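You operate a simulated robot arm through the tools that you are given. There is no shell and no other tool. Be economical: measure what you need, move in short steps, check, and stop when the job is done.

You are at the controls of a simulated two-armed robot. One attempt, no reset.

## Task
Lay the yellow-head injector in the tray, bar it in, then carry the tray to the black mat.
Fine: one of the two with purple band beside the tray; slide the purple bar over it for the carry and back at the mat; the other one stays.

Only the result counts: the job must be done as asked and must still hold three seconds after the hand-in. Knocking over, shifting, dropping, spilling or breaking anything else fails it.

## Robot
Two 7-joint arms with two-finger parallel grippers on one trunk, on a base that drives. Base frame: it is fixed to the floor where the robot stands at the start and does not move with it; the origin is under the middle of the robot, x ahead of it, y to its left, z up; the surface under the hand at the start is at about z = 0.9. Units: m, rad, N and s.
The left shoulder is at the start at [0.06, 0.143, 0.926], the right one opposite. With the tool pointing down near the work surface each hand reaches from about 0.28 to 0.7 m from the robot's upright axis, wherever it stands, measured 20 degrees to its own side. Places, roughly: black mat with purple edge [-1.2, -1.5, 0.8]; purple bar of the grey tray [0.7, 0.3, 1]; right cell of the grey tray [0.6, 0.2, 0.9]. Payload 1.57 kg a hand.
Tool frame (each hand has its own): the origin (TCP) lies between the finger pads and is the grasp point; the fingertips stand 0.03 m ahead of it; z points along the fingers, y is the line along which they close. Largest opening 0.11 m; finger width 0.024, thickness 0.012; the body of the gripper, 0.048 by 0.112 m, starts 0.078 m behind the TCP.
Orientation is told as [roll, pitch, yaw] about the base's x, y, z axes, in that order, counted from this pose: with the fingers straight down and closing along the base's y, the tool's x points along the base's -x, its y along +y and its z along -z.

## Interface
- The arms move only by the tool apply_moves. It takes "left_moves", "right_moves" or both (then of equal length, played together; a hand with none holds still); each is a list of rows, each a list of 7 numbers: the turn, a rotation vector about the tool's x, y, z in units of 4 degrees (1.0 is 4 degrees), then the shift along the tool's x, y, z in units of 50 mm (1.0 is 50 mm), then the finger opening in m, from 0 to 0.11. In form: [[ax, ay, az, tx, ty, tz, fingers], ...]. A call has 1 to 8 rows; each row shifts and turns the commanded pose from where the row before left it, along the tool's axes as they then stand. A call with a number of a shift or a turn outside -1 to 1 is refused whole. Rows are played at 5 a second. More than 0.05 m and 0.15 rad between two rows, or a gripper value outside its range, and nothing of the call is played. Where a pose cannot be reached the arm comes as near as it can. A force on the tool above 90 N (or 10 N above the force at the start of the call, whichever is more), or a blocked arm, ends the call early, and 0.2 s more pass. The fingers move at their own pace (about 0.045 m/s each) and stop on an object; they squeeze with about 43 N. The grip force told is the motor's: it shows also when the fingers shut on nothing. Time passes only in rows, and 0.2 s behind the last, so rows that do not move let the fingers close. The reply holds the time, the measured pose of the TCP, the force on the tool along the base axes, the opening and the grip force, in the units named above and with some noise, with the torque about the TCP (base axes, N m) and any sound that the robot's microphone picked up, and new pictures: "show" is both (left out), scene, wrist or none (wrist: the cameras of the hands that moved).
- Cameras (640 x 400 px; columns grow to the right, rows downward): "scene" is now at [0.0493, 0.0206, 1.5453]; the picture's right is [0.25, -0.97, 0.00], its down [-0.64, -0.16, -0.75] and it looks along [0.72, 0.18, -0.66] (base axes); focal length 248 px, centre (320, 200). "left" rides on the left gripper at [0.07, -0.016, -0.141] in its tool frame; the picture's right is [0.23, 0.97, 0.00], its down [-0.86, 0.20, -0.48] and it looks along [-0.47, 0.11, 0.88] (tool axes); focal length 222 px, centre (320, 200). "right" rides on the right gripper at [0.07, 0.016, -0.141] in its tool frame; the picture's right is [-0.23, 0.97, 0.00], its down [-0.86, -0.20, -0.48] and it looks along [-0.47, -0.11, 0.88] (tool axes); focal length 222 px, centre (320, 200). There is no depth. A picture from a camera that has moved, and an enlarged one, comes with that camera's place and axes in the base frame and with its lens.
- lift_body(by): slides the trunk up (or, below 0, down) by that many m; the arms and the scene camera ride with it, the base frame stays. It gives what a move gives, with no picture.
- steer(legs): drives the robot by 1 to 6 legs, each [ahead, left, turn to the left] in m, m and rad, along the robot's own axes; the way and the turn of a leg run together, so that a leg with both is an arc; at most 1.5 m and 3.142 rad a leg. The arms and the cameras ride along, it lands a little off, and it stops where it bumps. It gives what a move gives, and a new picture of the scene camera.
- head_to(pan, tilt): turns the head with the scene camera to pan (to the left, within 1.501 rad either way) and tilt (down, from -0.506 to 1.204), counted from straight ahead of the robot. It gives what a move gives, and a new picture of the scene camera.
- inspect(camera, box): a new picture of the part [left, top, right, bottom] of that camera's present view, enlarged. The clock stands still meanwhile.
- finish_job(): hands the job in; it is judged then, once.

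Go step by step. Nothing tells you exact positions but the pictures and the camera data: compare them with the known pose of the tool, close in by small moves and look again before you grip or let go. The budget is 120 turns and 260 pictures, counting those below and the enlarged ones. Unless the task says otherwise, let go and move clear before handing in, and close with one line.

The tools are called after ">>>" as a command line: name --argument value ..., lists and objects as JSON in quotes. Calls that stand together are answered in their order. apply_moves: Moves the arms, as the interface text tells. Its arguments: {"type":"object","properties":{"left_moves":{"type":"array"},"right_moves":{"type":"array"},"show":{"type":"string","enum":["both","scene","wrist","none"]}},"required":[]} The other tools are called the same way: lift_body (by) slides the trunk up or down; steer (legs) drives the base; head_to (pan, tilt) turns the head that bears the scene camera; inspect (camera, box) takes an enlarged picture of a part of a camera's view; finish_job () hands the job in.

At the start:

```text
time: 0.0
left_position: [0.4134, 0.3501, 0.9996]
left_ee_rot: [0.001, 0.001, -0.001]
left_force: [-1.0, 0.6, -0.1]
left_moment: [0.02, 0.0, -0.01]
left_gripper_width: 0.1097
left_grip_force: 0.1
right_position: [0.4527, -0.0845, 0.9997]
right_ee_rot: [0.001, 0.001, 0.0]
right_force: [0.6, -1.0, -0.3]
right_moment: [-0.01, -0.01, 0.02]
right_gripper_width: 0.11
right_grip_force: 0.1
trunk travel left (down, up): [-0.525, 0.065]
robot x, y, heading: [0.0004, 0.0036, -0.004]
head pan, tilt: [0.25, 0.726]
```

scene: 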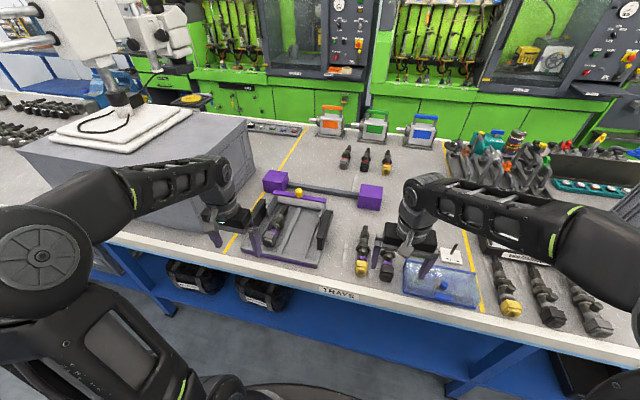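
right: 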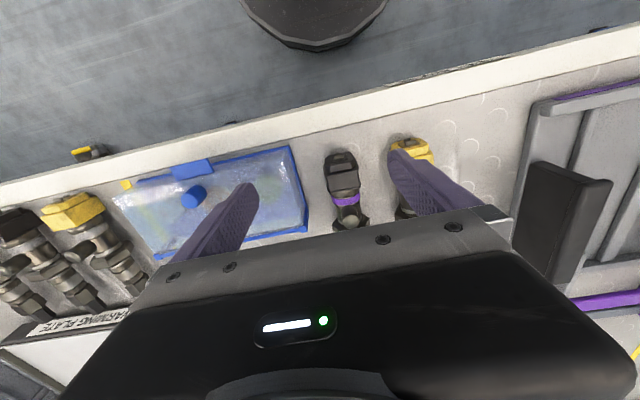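
left: 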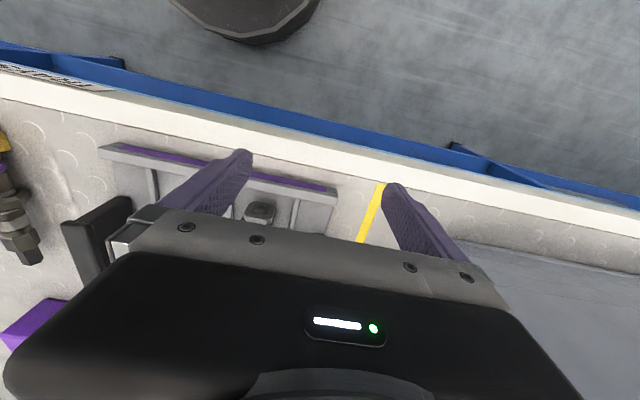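

I see the tray, with one injector already in its left cell, and two purple-band injectors to its right. I'll enlarge the view to understand the tray and bar.

>>> inspect --camera "scene" --box '[220, 150, 420, 290]'

>>> inspect --camera "right" --box '[300, 60, 640, 320]'

>>> inspect --camera "left" --box '[0, 100, 400, 350]'

```text
2.86 times, centred on (320, 220) of scene
camera zoom: at [0.0493, 0.0206, 1.5453], right [0.25, -0.97, 0.0], down [-0.64, -0.16, -0.75], along [0.72, 0.18, -0.66], focal length 709 px, centre (320, 143)
```

zoom: 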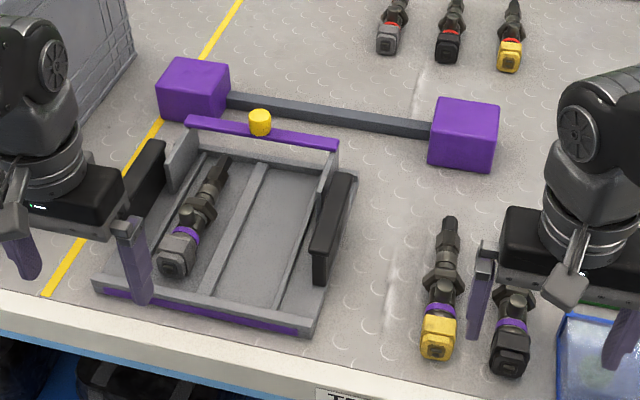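

```text
1.54 times, centred on (470, 190) of right
camera zoom: at [0.3831, -0.0694, 1.1411], right [0.23, 0.97, 0.0], down [0.86, -0.2, 0.48], along [0.47, -0.11, -0.88], focal length 342 px, centre (89, 215)
```

zoom: 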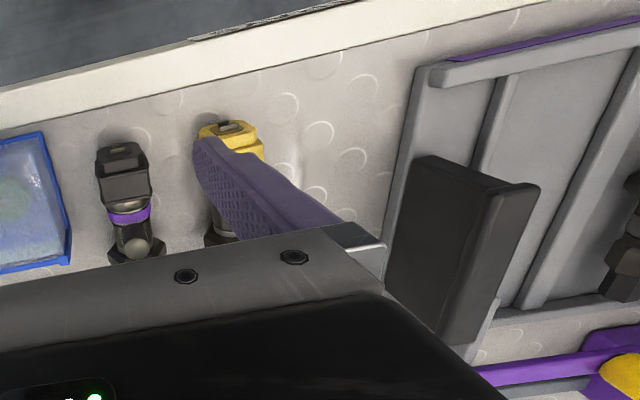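

```text
1.60 times, centred on (200, 225) of left
camera zoom: at [0.3435, 0.3346, 1.1412], right [-0.23, 0.97, 0.0], down [0.86, 0.2, 0.48], along [0.47, 0.11, -0.88], focal length 355 px, centre (512, 160)
```

zoom: 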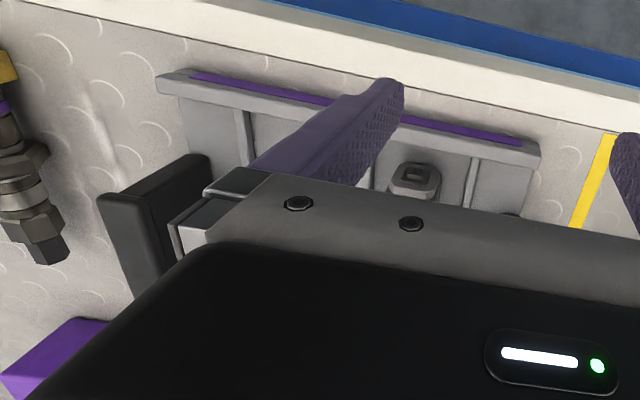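

The purple-band injector with the yellow head lies along x at about (0.55, 0.005). The tray spans x 0.41–0.70 and y 0.115–0.36, and its bar with the yellow knob is at the back. I'll raise the left hand out of the way and lift the right one to look down.

>>> apply_moves --left_moves '[[0, 0, 0, 0, 0, -1, 0.11], [0, 0, 0, 0, 0, -1, 0.11], [0, 0, 0, 1, 0, -1, 0.11], [0, 0, 0, 1, 0.6, 0, 0.11]]' --right_moves '[[0, 0, 0, 0, 0.4, -1, 0.06], [0, 0, 0, 0, 0.4, -1, 0.06], [0, 0, 0, 0, 0.5, 0, 0.06], [0, 0, 0, 0, 0.5, 0, 0.06]]'

```text
refused: row 1 steps farther than a row can; nothing moved
```

The combined step was too long. I'll keep each row's shift at 50 mm or less.

>>> apply_moves --left_moves '[[0, 0, 0, 0, 0, -1, 0.11], [0, 0, 0, 0, 0, -1, 0.11], [0, 0, 0, 0, 0, -1, 0.11], [0, 0, 0, 0.8, 0.5, 0, 0.11]]' --right_moves '[[0, 0, 0, 0, 0, -0.99, 0.06], [0, 0, 0, 0, 0, -0.99, 0.06], [0, 0, 0, 0, 0.9, 0, 0.06], [0, 0, 0, 0, 0.9, 0, 0.06]]'

>>> inspect --camera "scene" --box '[220, 160, 420, 285]'

```text
time: 1.0
left_position: [0.3704, 0.3788, 1.1057]
left_ee_rot: [0.001, -0.003, 0.0]
left_force: [-0.9, -0.3, 0.0]
left_moment: [0.02, 0.01, 0.02]
left_gripper_width: 0.1099
left_grip_force: 0.0
left hand out of reach, approached as far as the arm can: row 3
right_position: [0.452, 0.0041, 1.1004]
right_ee_rot: [0.0, -0.003, 0.002]
right_force: [-0.4, -0.2, -0.4]
right_moment: [-0.01, -0.04, 0.03]
right_gripper_width: 0.0598
right_grip_force: 0.0
trunk travel left (down, up): [-0.525, 0.065]
robot x, y, heading: [0.0008, -0.0015, -0.002]
head pan, tilt: [0.25, 0.726]
camera scene: at [0.0471, 0.0217, 1.5454], right [0.25, -0.97, 0.0], down [-0.64, -0.16, -0.75], along [0.73, 0.18, -0.66], focal length 248 px, centre (320, 200)
camera right: at [0.381, 0.0206, 1.2408], right [0.23, 0.97, 0.0], down [0.85, -0.2, 0.48], along [0.47, -0.11, -0.88], focal length 222 px, centre (320, 200)
camera left: at [0.2999, 0.3616, 1.2465], right [-0.23, 0.97, 0.0], down [0.85, 0.2, 0.48], along [0.47, 0.11, -0.88], focal length 222 px, centre (320, 200)
```

scene: 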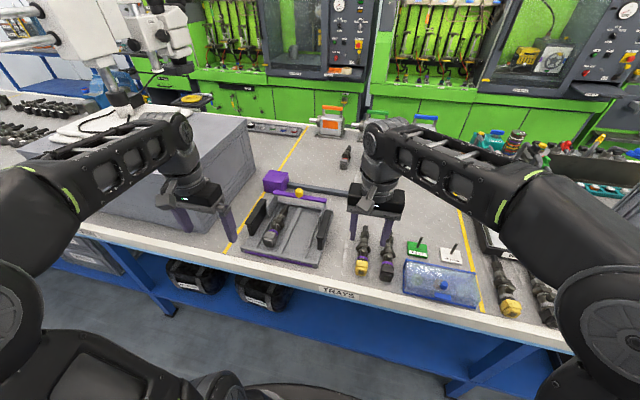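
right: 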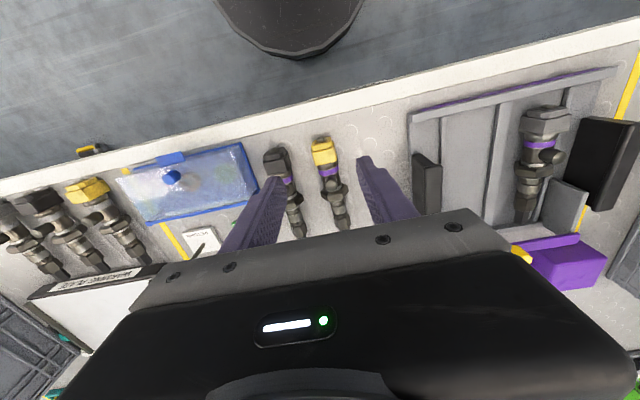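
left: 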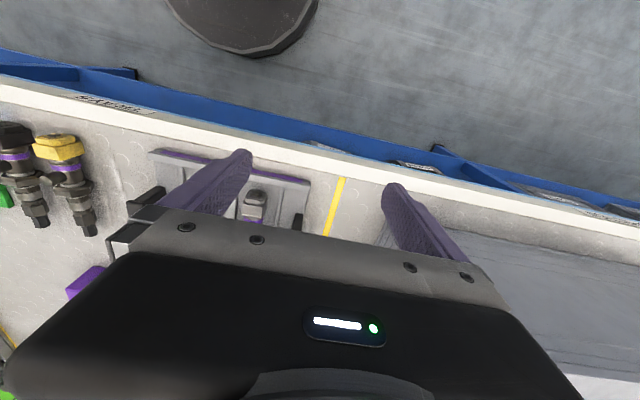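

```text
3.20 times, centred on (320, 222) of scene
camera zoom: at [0.0471, 0.0217, 1.5454], right [0.25, -0.97, 0.0], down [-0.64, -0.16, -0.75], along [0.73, 0.18, -0.66], focal length 794 px, centre (320, 128)
```

zoom: 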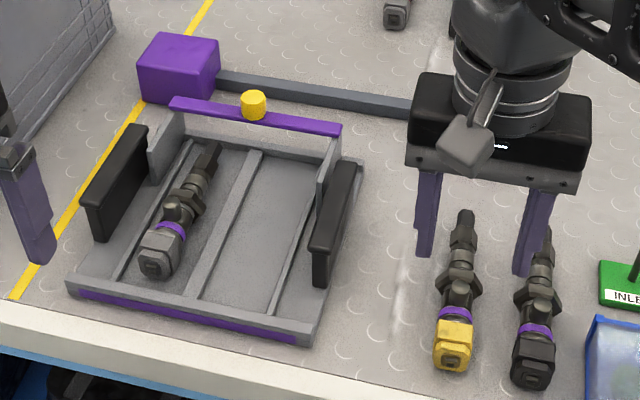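

The tray layout is clear now: the bar is a bridge sliding in x, with black handle plates on either side. I'll bring the right hand over the yellow-head injector body at about (0.533, 0.007) and lower it partway.

>>> apply_moves --right_moves '[[0, 0, 0, -0.82, 0.03, 0, 0.056], [0, 0, -0.5, -0.8, 0.03, 0, 0.056], [0, 0, 0, 0, 0, 1, 0.056], [0, 0, 0, 0, 0, 1, 0.056], [0, 0, 0, 0, 0, 0.6, 0.056]]'

>>> inspect --camera "scene" --box '[320, 180, 440, 280]'

```text
time: 2.2
left_position: [0.3715, 0.3767, 1.1036]
left_ee_rot: [0.0, -0.001, -0.001]
left_force: [-0.1, -0.9, 0.2]
left_moment: [0.01, -0.01, 0.0]
left_gripper_width: 0.1098
left_grip_force: 0.0
right_position: [0.4743, 0.0051, 0.968]
right_ee_rot: [-0.001, 0.0, 0.034]
right_force: [0.6, -0.4, 0.0]
right_moment: [0.0, 0.03, -0.01]
right_gripper_width: 0.0562
right_grip_force: 0.1
right hand out of reach, approached as far as the arm can: row 1, 2
trunk travel left (down, up): [-0.525, 0.065]
robot x, y, heading: [0.0025, 0.0018, -0.004]
head pan, tilt: [0.25, 0.726]
camera scene: at [0.0495, 0.0207, 1.5453], right [0.25, -0.97, 0.0], down [-0.64, -0.16, -0.75], along [0.72, 0.18, -0.66], focal length 248 px, centre (320, 200)
camera right: at [0.4035, 0.0186, 1.1098], right [0.19, 0.98, 0.0], down [0.86, -0.17, 0.48], along [0.47, -0.09, -0.88], focal length 222 px, centre (320, 200)
```

scene: 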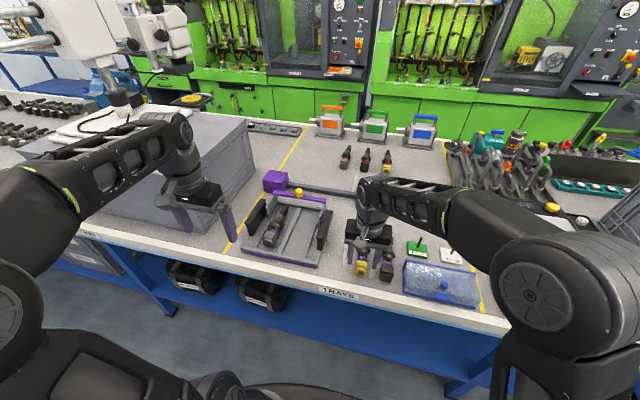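
right: 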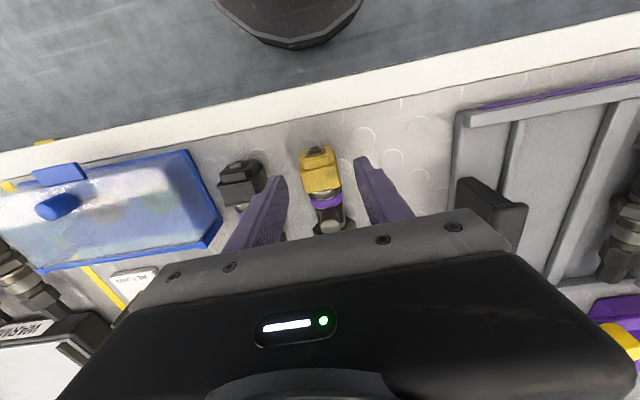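

```text
4.00 times, centred on (380, 230) of scene
camera zoom: at [0.0495, 0.0207, 1.5453], right [0.25, -0.97, 0.0], down [-0.64, -0.16, -0.75], along [0.72, 0.18, -0.66], focal length 992 px, centre (80, 80)
```

zoom: 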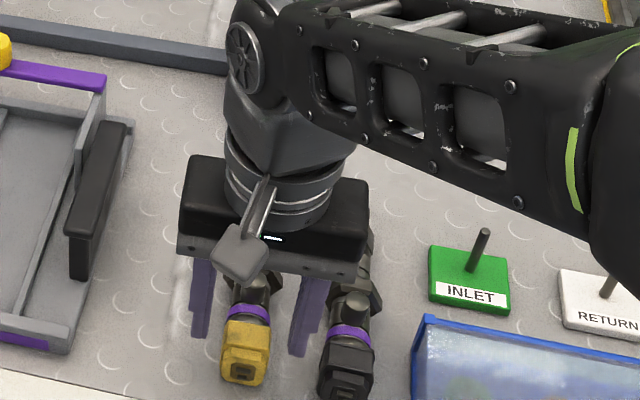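

The hand is centred on the injector but 6 cm short in x. I'll go forward at this height while straddling it.

>>> apply_moves --right_moves '[[0, 0, 0, -0.6, 0, 0, 0.056], [0, 0, 0, -0.6, 0, 0, 0.056], [0, 0, 0, 0, 0, 0, 0.056]]'

>>> inspect --camera "right" --box '[200, 80, 440, 250]'

>>> inspect --camera "scene" --box '[320, 180, 440, 280]'

```text
time: 3.0
left_position: [0.3715, 0.376, 1.1041]
left_ee_rot: [0.001, 0.0, 0.001]
left_force: [-0.4, 0.1, -0.8]
left_moment: [0.02, 0.0, -0.01]
left_gripper_width: 0.1097
left_grip_force: 0.0
right_position: [0.5339, 0.0079, 0.9691]
right_ee_rot: [-0.002, -0.001, 0.036]
right_force: [-0.3, 0.4, 0.2]
right_moment: [-0.04, 0.02, 0.0]
right_gripper_width: 0.0562
right_grip_force: 0.0
trunk travel left (down, up): [-0.525, 0.065]
robot x, y, heading: [-0.0031, -0.0006, -0.002]
head pan, tilt: [0.25, 0.726]
camera scene: at [0.049, 0.0206, 1.5453], right [0.25, -0.97, 0.0], down [-0.64, -0.16, -0.75], along [0.72, 0.18, -0.66], focal length 248 px, centre (320, 200)
camera right: at [0.4633, 0.0207, 1.1102], right [0.19, 0.98, 0.0], down [0.86, -0.17, 0.48], along [0.47, -0.09, -0.88], focal length 222 px, centre (320, 200)
```

scene: 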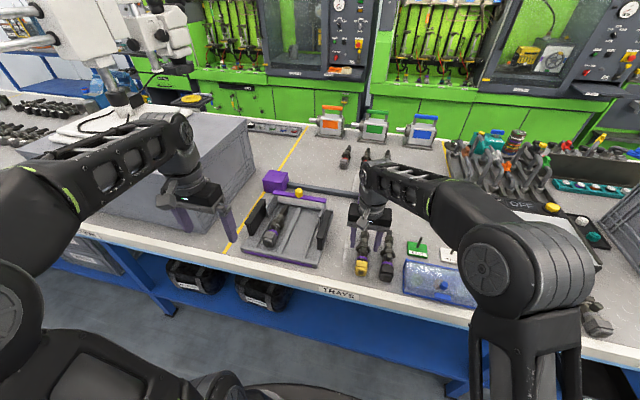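
right: 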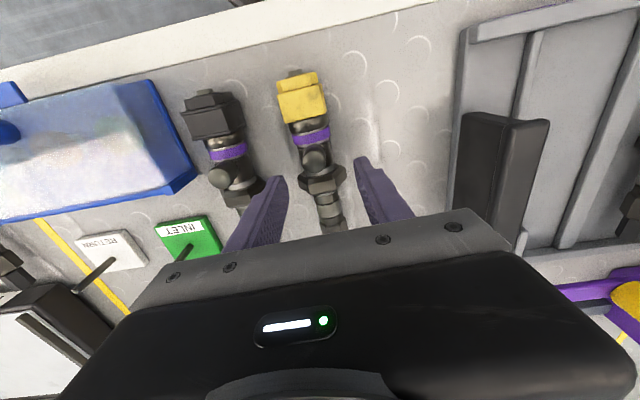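

```text
2.35 times, centred on (320, 165) of right
camera zoom: at [0.4633, 0.0207, 1.1102], right [0.19, 0.98, 0.0], down [0.86, -0.17, 0.48], along [0.47, -0.09, -0.88], focal length 523 px, centre (320, 282)
```

zoom: 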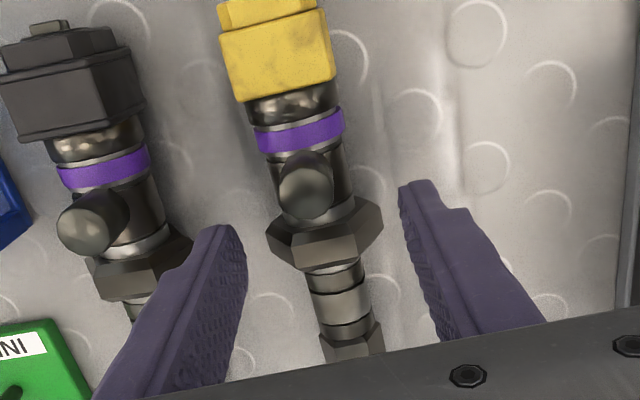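

```text
4.00 times, centred on (380, 230) of scene
camera zoom: at [0.049, 0.0206, 1.5453], right [0.25, -0.97, 0.0], down [-0.64, -0.16, -0.75], along [0.72, 0.18, -0.66], focal length 992 px, centre (80, 80)
```

zoom: 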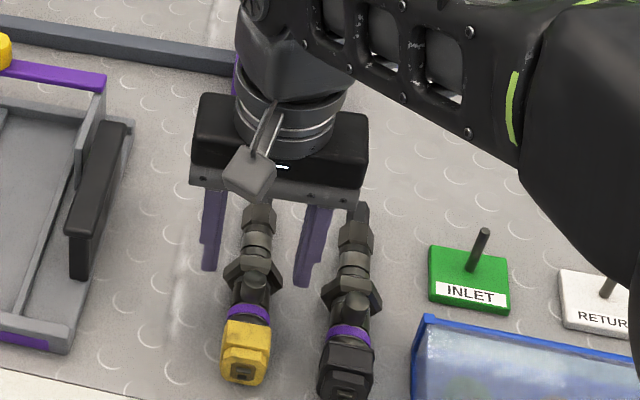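

I'll shift back about 14 mm so the fingers close on the body between band and flange, then lower carefully.

>>> apply_moves --right_moves '[[0, 0, 0, 0.28, -0.03, 0, 0.056], [0, 0, 0, 0, 0, 0.4, 0.056], [0, 0, 0, 0, 0, 0.24, 0.056], [0, 0, 0, 0, 0, 0, 0.056]]'

>>> inspect --camera "right" --box '[200, 80, 440, 250]'

>>> inspect --camera "scene" --box '[340, 210, 420, 280]'

```text
time: 4.0
left_position: [0.3724, 0.3773, 1.1056]
left_ee_rot: [0.0, -0.002, 0.002]
left_force: [-0.1, -0.4, 0.9]
left_moment: [0.01, 0.01, 0.04]
left_gripper_width: 0.1099
left_grip_force: 0.1
right_position: [0.521, 0.0062, 0.9367]
right_ee_rot: [0.001, 0.0, 0.034]
right_force: [0.5, 0.0, 0.4]
right_moment: [0.01, 0.01, -0.07]
right_gripper_width: 0.056
right_grip_force: 0.2
trunk travel left (down, up): [-0.525, 0.065]
robot x, y, heading: [-0.0009, 0.0015, 0.001]
head pan, tilt: [0.25, 0.726]
camera scene: at [0.0494, 0.0206, 1.5453], right [0.25, -0.97, 0.0], down [-0.64, -0.16, -0.75], along [0.72, 0.18, -0.66], focal length 248 px, centre (320, 200)
camera right: at [0.4493, 0.0184, 1.0784], right [0.19, 0.98, 0.0], down [0.86, -0.17, 0.48], along [0.47, -0.09, -0.88], focal length 222 px, centre (320, 200)
```

scene: 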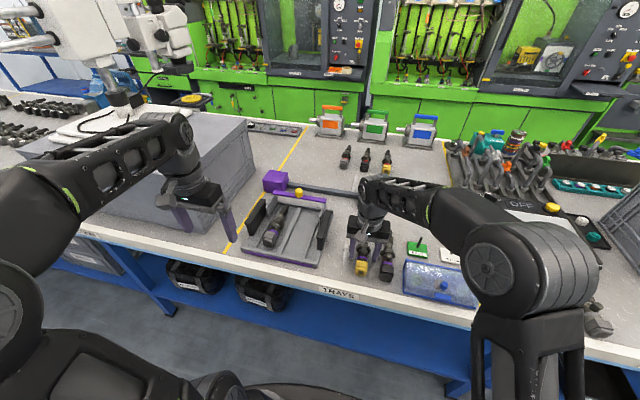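
right: 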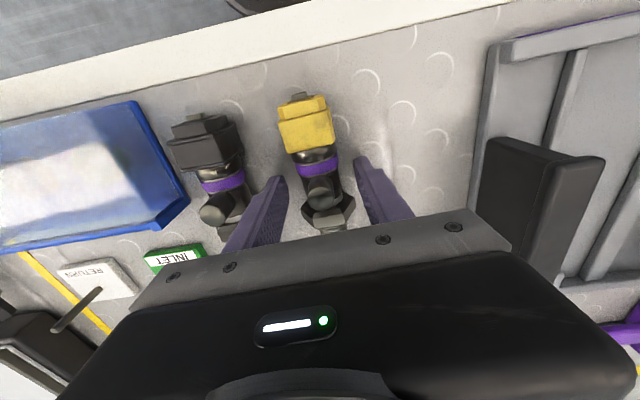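

```text
2.35 times, centred on (320, 165) of right
camera zoom: at [0.4493, 0.0184, 1.0784], right [0.19, 0.98, 0.0], down [0.86, -0.17, 0.48], along [0.47, -0.09, -0.88], focal length 523 px, centre (320, 282)
```

zoom: 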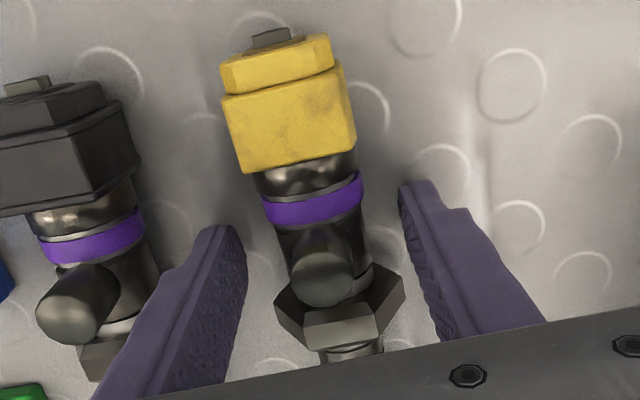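

```text
5.71 times, centred on (380, 245) of scene
camera zoom: at [0.0494, 0.0206, 1.5453], right [0.25, -0.97, 0.0], down [-0.64, -0.16, -0.75], along [0.72, 0.18, -0.66], focal length 1418 px, centre (-23, -57)
```

zoom: 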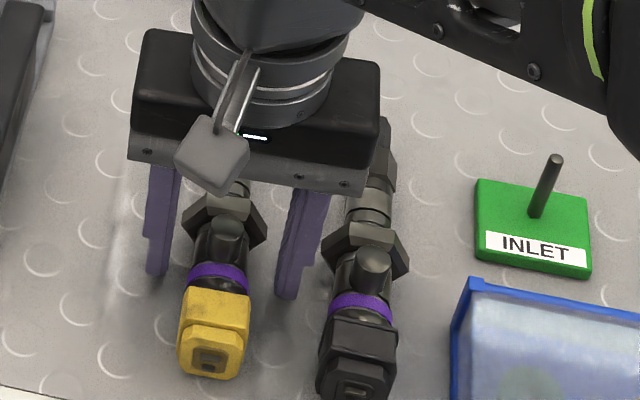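

The fingers straddle the body well at TCP z 0.937. I'll close and lift.

>>> apply_moves --right_moves '[[0, 0, 0, 0, 0, 0, 0.02], [0, 0, 0, 0, 0, 0, 0.02], [0, 0, 0, 0, 0, 0, 0.02], [0, 0, 0, 0, 0, 0, 0.02]]' --show "wrist"

```text
time: 5.0
left_position: [0.372, 0.3776, 1.1059]
left_ee_rot: [0.001, -0.001, 0.0]
left_force: [-0.4, 0.3, 0.4]
left_moment: [0.02, 0.02, -0.01]
left_gripper_width: 0.1103
left_grip_force: 0.0
right_position: [0.5207, 0.0062, 0.9383]
right_ee_rot: [0.001, -0.002, 0.036]
right_force: [-0.9, 4.0, 0.1]
right_moment: [0.07, -0.03, 0.09]
right_gripper_width: 0.0279
right_grip_force: 34.9
trunk travel left (down, up): [-0.525, 0.065]
robot x, y, heading: [0.0018, 0.0025, 0.005]
head pan, tilt: [0.25, 0.726]
camera right: at [0.4492, 0.019, 1.0787], right [0.19, 0.98, 0.0], down [0.86, -0.17, 0.48], along [0.47, -0.09, -0.88], focal length 222 px, centre (320, 200)
```

right: 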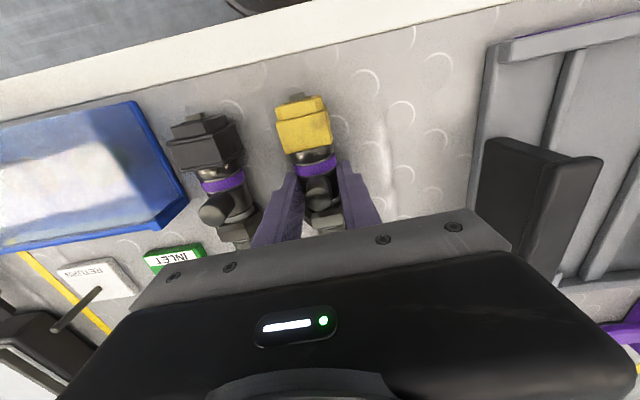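

It is gripped at 28 mm. I'll lift about 0.1 m straight up and check.

>>> apply_moves --right_moves '[[0, 0, 0, 0, 0, -0.4, 0.02], [0, 0, 0, 0, 0, -0.8, 0.02], [0, 0, 0, 0, 0, -0.9, 0.02], [0, 0, 0, 0, 0, 0, 0.02]]'

>>> inspect --camera "scene" --box '[230, 160, 430, 285]'

```text
time: 6.0
left_position: [0.3723, 0.3771, 1.1031]
left_ee_rot: [0.0, 0.0, 0.0]
left_force: [0.0, 0.3, 0.4]
left_moment: [-0.04, 0.0, 0.0]
left_gripper_width: 0.1102
left_grip_force: 0.2
right_position: [0.5218, 0.0061, 1.0433]
right_ee_rot: [0.0, 0.002, 0.035]
right_force: [0.6, 0.3, -5.3]
right_moment: [-0.03, 0.08, -0.03]
right_gripper_width: 0.0279
right_grip_force: 37.9
trunk travel left (down, up): [-0.525, 0.065]
robot x, y, heading: [0.0041, -0.0026, 0.002]
head pan, tilt: [0.25, 0.726]
camera scene: at [0.05, 0.0206, 1.5452], right [0.25, -0.97, 0.0], down [-0.64, -0.16, -0.75], along [0.72, 0.18, -0.66], focal length 248 px, centre (320, 200)
camera right: at [0.4509, 0.019, 1.1843], right [0.19, 0.98, 0.0], down [0.86, -0.17, 0.48], along [0.47, -0.09, -0.88], focal length 222 px, centre (320, 200)
```

scene: 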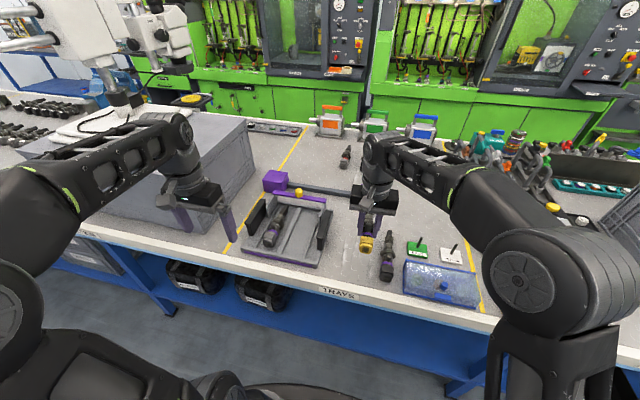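
right: 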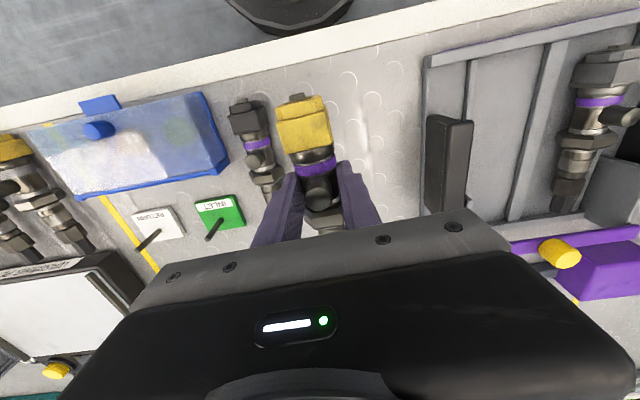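

```text
3.20 times, centred on (330, 222) of scene
camera zoom: at [0.05, 0.0206, 1.5452], right [0.25, -0.97, 0.0], down [-0.64, -0.16, -0.75], along [0.72, 0.18, -0.66], focal length 794 px, centre (288, 128)
```

zoom: 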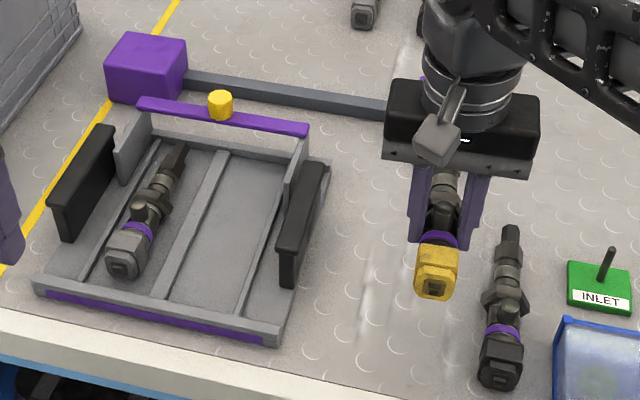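

It is held firmly and the other injector is undisturbed. The right cell's centre is at y≈0.216, so I'll carry it over at this height, back to yaw 0.

>>> apply_moves --right_moves '[[0, 0, 0.25, 0, 0.8, 0, 0.02], [0, 0, 0.25, 0, 0.9, 0, 0.02], [0, 0, 0, 0, 0.9, 0, 0.02], [0, 0, 0, 0, 0.9, 0, 0.02], [0, 0, 0, -0.1, 0.7, 0, 0.02], [0, 0, 0, 0, 0, 0, 0.02]]'

>>> inspect --camera "scene" --box '[220, 160, 420, 285]'

```text
time: 7.4
left_position: [0.3726, 0.3783, 1.1044]
left_ee_rot: [0.001, -0.001, 0.0]
left_force: [0.7, 0.9, 0.1]
left_moment: [0.0, 0.0, 0.01]
left_gripper_width: 0.11
left_grip_force: 0.1
right_position: [0.5203, 0.1031, 1.0437]
right_ee_rot: [0.001, -0.001, 0.001]
right_force: [0.2, 0.3, -4.2]
right_moment: [0.01, 0.06, 0.02]
right_gripper_width: 0.0281
right_grip_force: 37.6
right hand out of reach, approached as far as the arm can: row 3, 4, 5
trunk travel left (down, up): [-0.525, 0.065]
robot x, y, heading: [0.0007, 0.0001, -0.0]
head pan, tilt: [0.25, 0.726]
camera scene: at [0.0497, 0.0209, 1.5453], right [0.25, -0.97, 0.0], down [-0.64, -0.16, -0.75], along [0.72, 0.18, -0.66], focal length 248 px, centre (320, 200)
camera right: at [0.4488, 0.117, 1.184], right [0.23, 0.97, 0.0], down [0.85, -0.2, 0.48], along [0.47, -0.11, -0.88], focal length 222 px, centre (320, 200)
```

scene: 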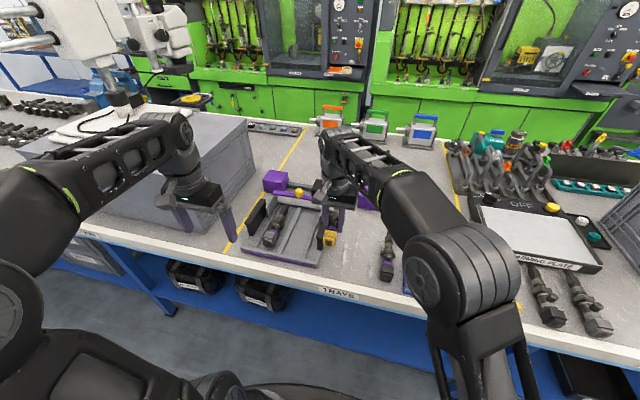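
right: 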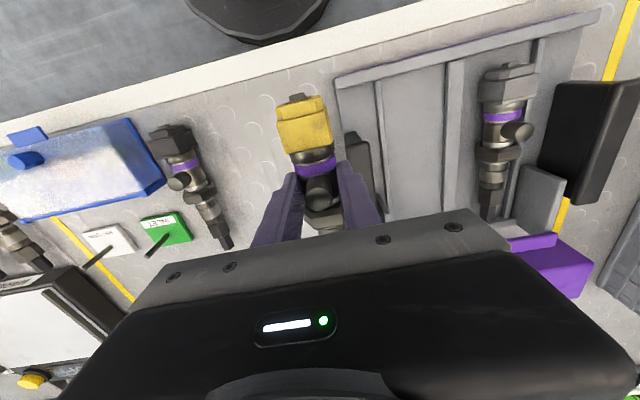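

```text
3.20 times, centred on (320, 222) of scene
camera zoom: at [0.0497, 0.0209, 1.5453], right [0.25, -0.97, 0.0], down [-0.64, -0.16, -0.75], along [0.72, 0.18, -0.66], focal length 794 px, centre (320, 128)
```

zoom: 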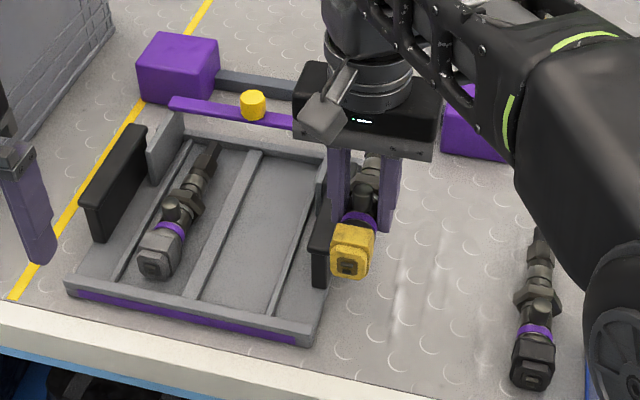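

The right arm's reach limits it at y 0.10. I'll pull the left hand in a little, then drive the base left about 0.11 m to bring the injector over the cell.

>>> apply_moves --left_moves '[[0, 0, 0, 0.3, -0.8, 0, 0.11], [0, 0, 0, 0.3, -0.8, 0, 0.11], [0, 0, 0, 0, 0, 0, 0.11]]' --show "scene"

>>> steer --legs '[[0, 0.12, 0]]'

>>> inspect --camera "scene" --box '[220, 160, 420, 285]'

>>> inspect --camera "right" --box '[0, 0, 640, 400]'

```text
time: 8.2
left_position: [0.3418, 0.2978, 1.1055]
left_ee_rot: [0.001, -0.001, 0.001]
left_force: [0.2, 0.2, -0.2]
left_moment: [0.02, 0.01, 0.0]
left_gripper_width: 0.1098
left_grip_force: 0.1
right_position: [0.5194, 0.1017, 1.0409]
right_ee_rot: [0.0, 0.0, 0.001]
right_force: [-0.2, 0.3, -5.8]
right_moment: [0.02, 0.1, 0.02]
right_gripper_width: 0.028
right_grip_force: 38.3
trunk travel left (down, up): [-0.525, 0.065]
robot x, y, heading: [0.0, 0.0031, -0.0]
head pan, tilt: [0.25, 0.726]
camera scene: at [0.0499, 0.0209, 1.5453], right [0.25, -0.97, 0.0], down [-0.64, -0.16, -0.75], along [0.72, 0.18, -0.66], focal length 248 px, centre (320, 200)
```

scene: 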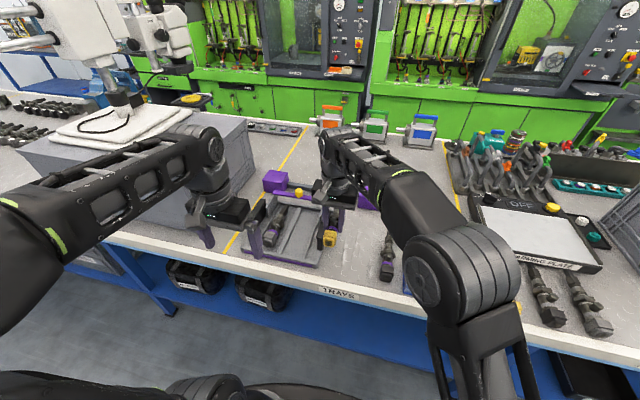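

```text
time: 9.4
left_position: [0.3416, 0.4191, 1.1048]
left_ee_rot: [-0.002, 0.001, 0.001]
left_force: [-0.2, 0.3, -0.5]
left_moment: [-0.04, -0.03, 0.01]
left_gripper_width: 0.11
left_grip_force: 0.1
right_position: [0.5186, 0.2241, 1.0416]
right_ee_rot: [-0.002, -0.002, -0.001]
right_force: [0.0, 0.5, -4.5]
right_moment: [-0.04, 0.12, 0.02]
right_gripper_width: 0.028
right_grip_force: 38.3
trunk travel left (down, up): [-0.525, 0.065]
robot x, y, heading: [-0.0005, 0.1192, -0.001]
head pan, tilt: [0.25, 0.726]
camera scene: at [0.0497, 0.1433, 1.5452], right [0.25, -0.97, 0.0], down [-0.64, -0.17, -0.75], along [0.72, 0.18, -0.66], focal length 248 px, centre (320, 200)
```

scene: 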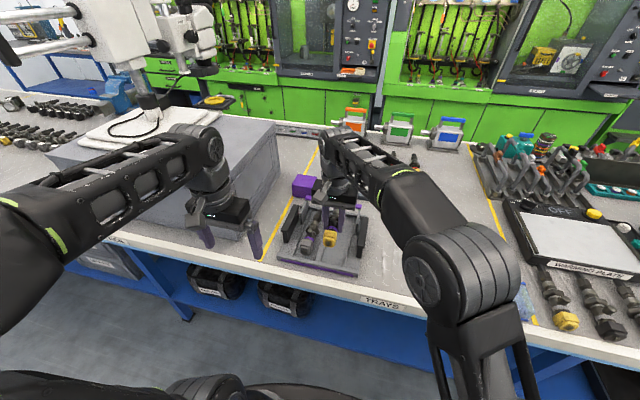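

```text
3.20 times, centred on (320, 222) of scene
camera zoom: at [0.0497, 0.1433, 1.5452], right [0.25, -0.97, 0.0], down [-0.64, -0.17, -0.75], along [0.72, 0.18, -0.66], focal length 794 px, centre (320, 128)
```

zoom: 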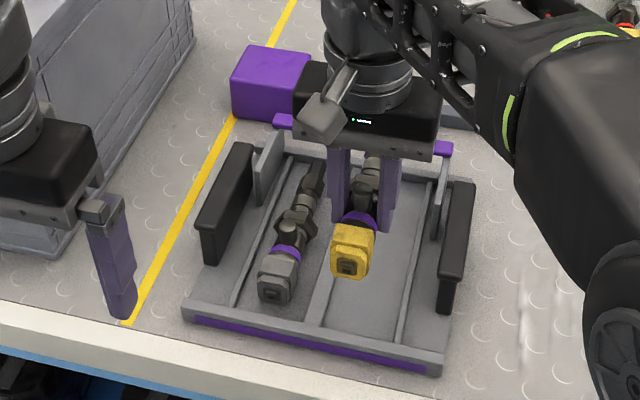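

```text
1.00 times, centred on (320, 200) of right (not enlarged: the box is as wide or as high as the picture)
camera zoom: at [0.4486, 0.2392, 1.1838], right [0.23, 0.97, 0.0], down [0.85, -0.2, 0.48], along [0.47, -0.11, -0.88], focal length 222 px, centre (320, 200)
```

zoom: 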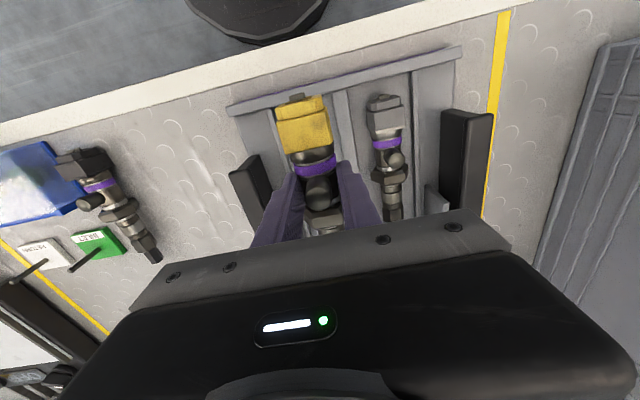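

The injector is now over the right cell and slightly left of its centre (y≈0.211). I'll shift 13 mm right, descend to about z 0.97, and look again.

>>> apply_moves --right_moves '[[0, 0, 0, -0.05, -0.26, 0, 0.02], [0, 0, 0, -0.1, 0, 0.8, 0.02], [0, 0, 0, -0.1, 0, 0.6, 0.02], [0, 0, 0, 0, 0, 0, 0.02]]'

>>> inspect --camera "scene" --box '[260, 180, 400, 280]'

>>> inspect --camera "right" --box '[200, 60, 520, 260]'

```text
time: 10.4
left_position: [0.3414, 0.4192, 1.1054]
left_ee_rot: [0.001, -0.001, 0.001]
left_force: [0.0, -0.1, -1.1]
left_moment: [-0.03, 0.01, 0.0]
left_gripper_width: 0.11
left_grip_force: 0.0
right_position: [0.5308, 0.2099, 0.9704]
right_ee_rot: [0.0, -0.001, -0.001]
right_force: [0.1, 0.1, -3.8]
right_moment: [0.01, 0.1, -0.01]
right_gripper_width: 0.0282
right_grip_force: 38.2
trunk travel left (down, up): [-0.525, 0.065]
robot x, y, heading: [0.0012, 0.1183, 0.003]
head pan, tilt: [0.25, 0.726]
camera scene: at [0.0495, 0.1414, 1.5453], right [0.25, -0.97, 0.0], down [-0.64, -0.16, -0.75], along [0.72, 0.18, -0.66], focal length 248 px, centre (320, 200)
camera right: at [0.4608, 0.2248, 1.1135], right [0.23, 0.97, 0.0], down [0.85, -0.2, 0.48], along [0.47, -0.11, -0.88], focal length 222 px, centre (320, 200)
```

scene: 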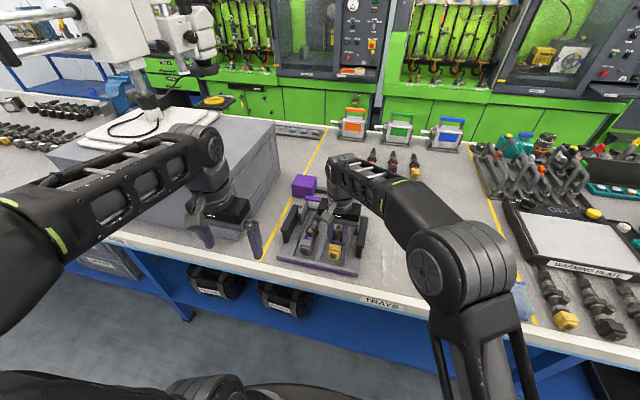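
right: 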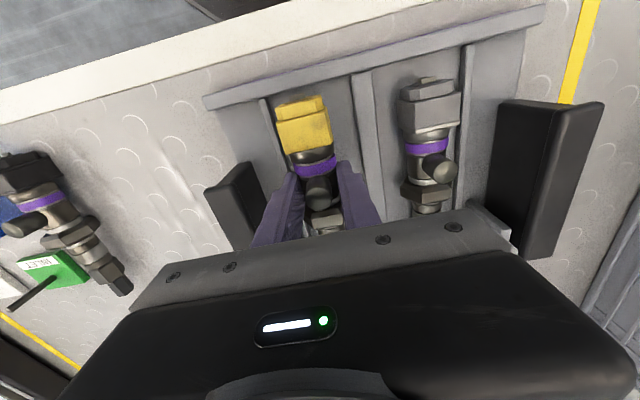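

```text
4.00 times, centred on (330, 230) of scene
camera zoom: at [0.0495, 0.1414, 1.5453], right [0.25, -0.97, 0.0], down [-0.64, -0.16, -0.75], along [0.72, 0.18, -0.66], focal length 992 px, centre (280, 80)
```

zoom: 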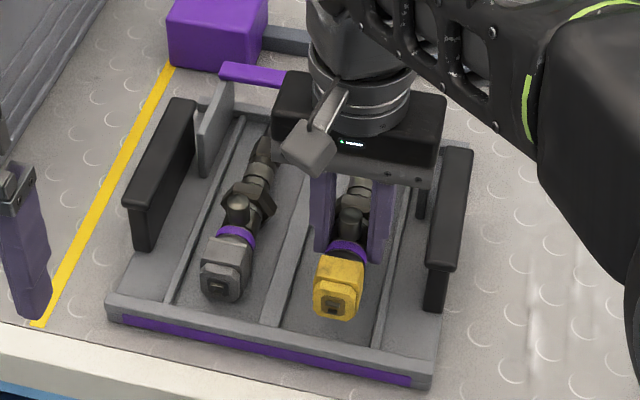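

```text
2.00 times, centred on (360, 160) of right
camera zoom: at [0.4608, 0.2248, 1.1135], right [0.23, 0.97, 0.0], down [0.85, -0.2, 0.48], along [0.47, -0.11, -0.88], focal length 444 px, centre (240, 280)
```

zoom: 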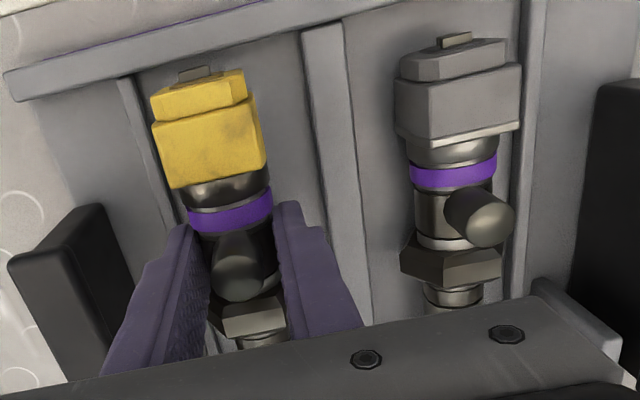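

The injector is well centred in the cell. I'll descend slowly and watch for contact on the force.

>>> apply_moves --right_moves '[[0, 0, 0, 0, 0, 0.3, 0.02], [0, 0, 0, 0, 0, 0.1, 0.02], [0, 0, 0, 0, 0, 0, 0.02]]' --show "none"

>>> apply_moves --right_moves '[[0, 0, 0, 0, 0, 0.06, 0.02], [0, 0, 0, 0, 0, 0, 0.02]]' --show "wrist"

>>> inspect --camera "scene" --box '[280, 190, 380, 280]'

```text
time: 11.2
left_position: [0.3418, 0.4191, 1.1052]
left_ee_rot: [-0.001, 0.001, 0.0]
left_force: [1.0, -0.4, -0.2]
left_moment: [-0.03, -0.02, 0.03]
left_gripper_width: 0.1101
left_grip_force: 0.1
right_position: [0.5321, 0.2086, 0.9524]
right_ee_rot: [0.001, 0.0, -0.001]
right_force: [-0.2, 0.0, -4.2]
right_moment: [0.01, 0.09, -0.01]
right_gripper_width: 0.0279
right_grip_force: 38.4
trunk travel left (down, up): [-0.525, 0.065]
robot x, y, heading: [-0.0002, 0.1226, 0.0]
head pan, tilt: [0.25, 0.726]
```

```text
time: 11.8
left_position: [0.3415, 0.4186, 1.1062]
left_ee_rot: [0.0, 0.001, 0.0]
left_force: [0.4, 0.0, -0.1]
left_moment: [0.0, -0.02, 0.0]
left_gripper_width: 0.11
left_grip_force: 0.1
right_position: [0.5318, 0.2089, 0.9493]
right_ee_rot: [0.0, 0.0, 0.0]
right_force: [-0.1, -0.8, -5.1]
right_moment: [-0.02, 0.11, 0.01]
right_gripper_width: 0.0279
right_grip_force: 38.5
trunk travel left (down, up): [-0.525, 0.065]
robot x, y, heading: [0.0011, 0.1223, -0.001]
head pan, tilt: [0.25, 0.726]
camera right: at [0.4612, 0.2248, 1.0913], right [0.23, 0.97, 0.0], down [0.86, -0.2, 0.48], along [0.47, -0.11, -0.88], focal length 222 px, centre (320, 200)
```

right: 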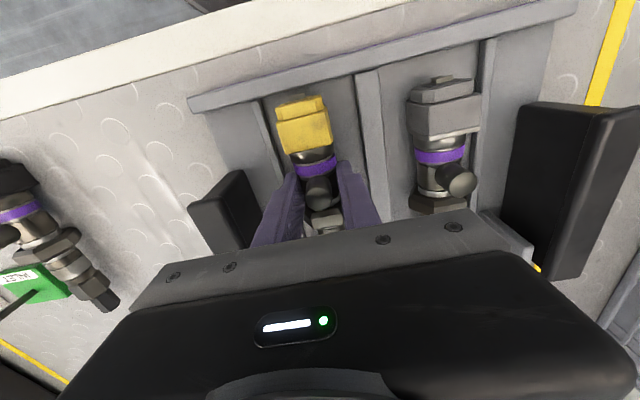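

```text
4.44 times, centred on (330, 235) of scene
camera zoom: at [0.0496, 0.1414, 1.5453], right [0.25, -0.97, 0.0], down [-0.64, -0.16, -0.75], along [0.72, 0.18, -0.66], focal length 1103 px, centre (276, 44)
```

zoom: 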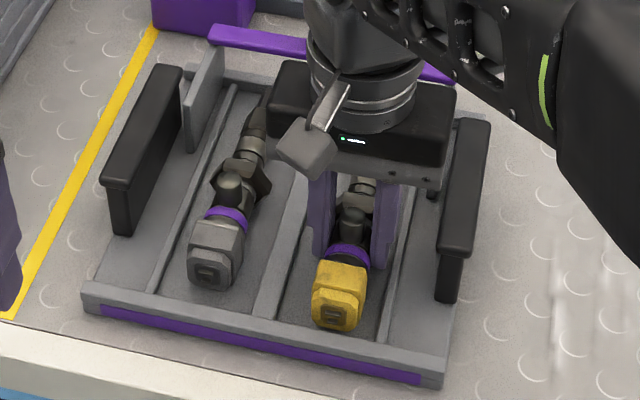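

>>> apply_moves --right_moves '[[0, 0, 0, 0, 0, 0.06, 0.02], [0, 0, 0, 0, 0, 0, 0.02]]' --show "none"

>>> apply_moves --right_moves '[[0, 0, 0, 0, 0, 0.06, 0.02], [0, 0, 0, 0, 0, 0, 0.02]]' --show "none"

```text
time: 12.4
left_position: [0.3417, 0.4176, 1.1058]
left_ee_rot: [0.0, 0.001, -0.001]
left_force: [-0.5, 0.1, -1.0]
left_moment: [0.0, 0.01, -0.01]
left_gripper_width: 0.1099
left_grip_force: 0.1
right_position: [0.5327, 0.2102, 0.9497]
right_ee_rot: [0.004, -0.004, 0.001]
right_force: [1.8, -0.7, 16.4]
right_moment: [-0.22, 0.92, 0.06]
right_gripper_width: 0.0281
right_grip_force: 38.7
trunk travel left (down, up): [-0.525, 0.065]
robot x, y, heading: [-0.0011, 0.1216, -0.007]
head pan, tilt: [0.25, 0.726]
```

```text
time: 13.0
left_position: [0.3405, 0.4184, 1.1063]
left_ee_rot: [-0.001, -0.002, 0.0]
left_force: [0.4, 0.6, 0.1]
left_moment: [0.0, -0.02, -0.02]
left_gripper_width: 0.1101
left_grip_force: 0.0
right_position: [0.5323, 0.2095, 0.9467]
right_ee_rot: [0.003, -0.004, 0.0]
right_force: [4.8, -1.4, 26.1]
right_moment: [-0.23, -0.17, 0.01]
right_gripper_width: 0.0284
right_grip_force: 38.5
trunk travel left (down, up): [-0.525, 0.065]
robot x, y, heading: [-0.0013, 0.1189, -0.003]
head pan, tilt: [0.25, 0.726]
```

It has made contact with the tray floor. I'll open slightly, then lift away.

>>> apply_moves --right_moves '[[0, 0, 0, 0, 0, -0.06, 0.028], [0, 0, 0, 0, 0, 0, 0.042], [0, 0, 0, 0, 0, 0, 0.042]]' --show "wrist"

>>> inspect --camera "scene" --box '[280, 190, 380, 280]'

```text
time: 13.8
left_position: [0.3404, 0.4195, 1.1053]
left_ee_rot: [0.0, -0.001, 0.001]
left_force: [-0.1, -0.4, 0.0]
left_moment: [-0.02, -0.01, -0.01]
left_gripper_width: 0.1101
left_grip_force: 0.0
right_position: [0.5298, 0.2119, 0.9455]
right_ee_rot: [0.001, 0.002, 0.001]
right_force: [-0.9, 5.7, -3.6]
right_moment: [0.26, 0.0, -0.14]
right_gripper_width: 0.0377
right_grip_force: 0.0
trunk travel left (down, up): [-0.525, 0.065]
robot x, y, heading: [-0.0053, 0.1233, 0.002]
head pan, tilt: [0.25, 0.726]
camera right: at [0.4606, 0.2259, 1.0875], right [0.23, 0.97, 0.0], down [0.86, -0.2, 0.48], along [0.46, -0.11, -0.88], focal length 222 px, centre (320, 200)
```

right: 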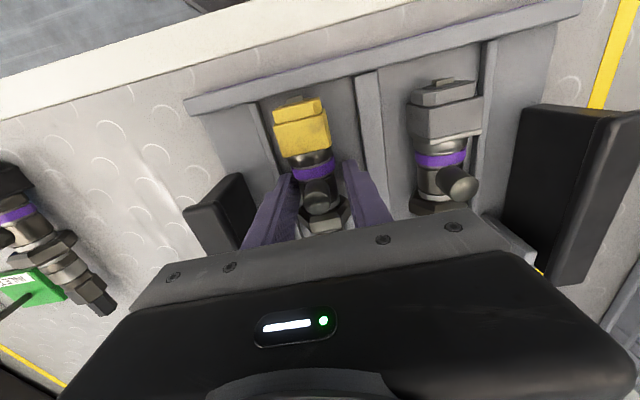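

```text
4.44 times, centred on (330, 235) of scene
camera zoom: at [0.0494, 0.1421, 1.5452], right [0.25, -0.97, 0.0], down [-0.64, -0.16, -0.75], along [0.72, 0.18, -0.66], focal length 1103 px, centre (276, 44)
```

zoom: 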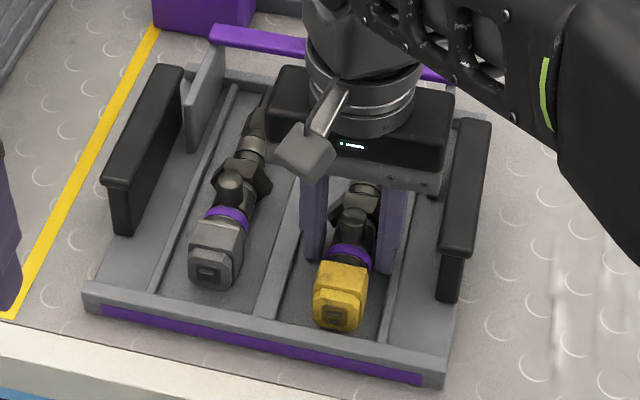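

It is released. The small side force suggests a finger is brushing the cell rail, so I'll narrow slightly and lift straight up.

>>> apply_moves --right_moves '[[0, 0, 0, 0, 0, 0, 0.036], [0, 0, 0, 0, 0, -0.4, 0.036], [0, 0, 0, 0, 0, -0.8, 0.05], [0, 0, 0, 0, 0, -0.9, 0.05], [0, 0, 0, 1, 0, 0, 0.05], [0, 0, 0, 1, 0, 0, 0.05]]'

>>> inspect --camera "scene" --box '[260, 160, 400, 280]'

```text
time: 15.2
left_position: [0.3404, 0.419, 1.1062]
left_ee_rot: [0.002, 0.0, -0.001]
left_force: [-1.0, -0.1, -0.7]
left_moment: [-0.01, 0.0, 0.0]
left_gripper_width: 0.11
left_grip_force: 0.0
right_position: [0.4294, 0.2086, 1.0409]
right_ee_rot: [0.0, -0.002, -0.001]
right_force: [-0.2, -0.5, 0.5]
right_moment: [-0.01, -0.03, 0.02]
right_gripper_width: 0.0499
right_grip_force: 0.2
right hand out of reach, approached as far as the arm can: row 4
trunk travel left (down, up): [-0.525, 0.065]
robot x, y, heading: [0.0012, 0.121, 0.006]
head pan, tilt: [0.25, 0.726]
camera scene: at [0.0484, 0.1414, 1.5453], right [0.25, -0.97, 0.0], down [-0.64, -0.16, -0.75], along [0.72, 0.18, -0.66], focal length 248 px, centre (320, 200)
camera right: at [0.3591, 0.2248, 1.1825], right [0.23, 0.97, 0.0], down [0.85, -0.2, 0.48], along [0.47, -0.11, -0.88], focal length 222 px, centre (320, 200)
```

scene: 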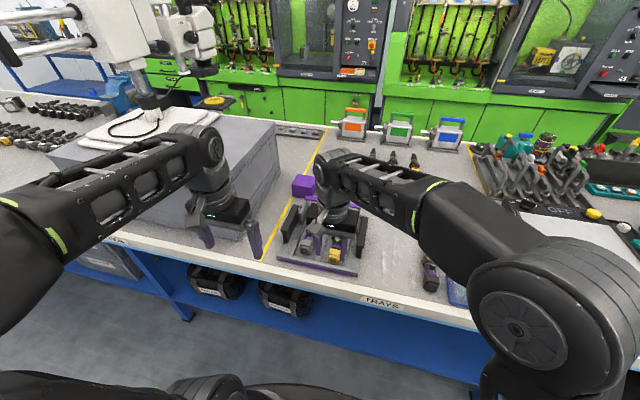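
right: 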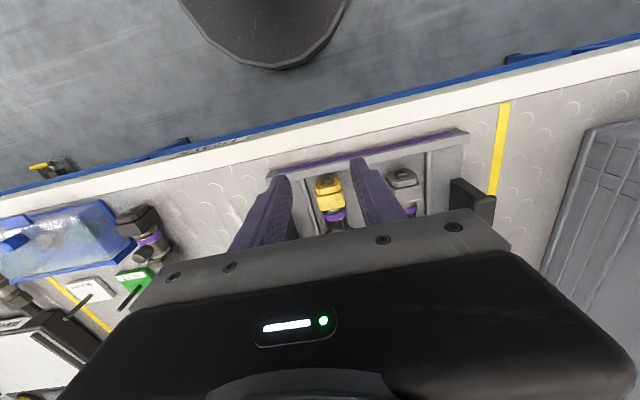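

```text
3.33 times, centred on (330, 220) of scene
camera zoom: at [0.0484, 0.1414, 1.5453], right [0.25, -0.97, 0.0], down [-0.64, -0.16, -0.75], along [0.72, 0.18, -0.66], focal length 827 px, centre (287, 133)
```

zoom: 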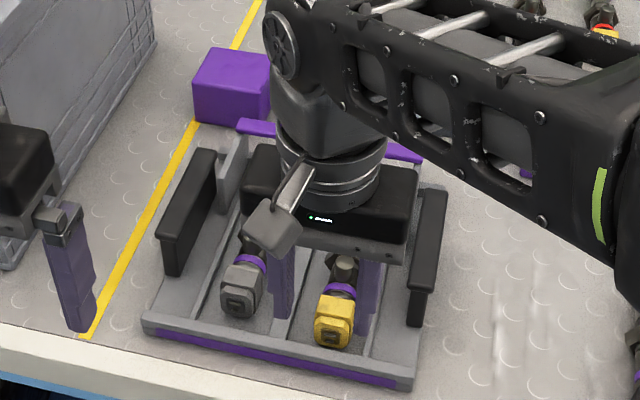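

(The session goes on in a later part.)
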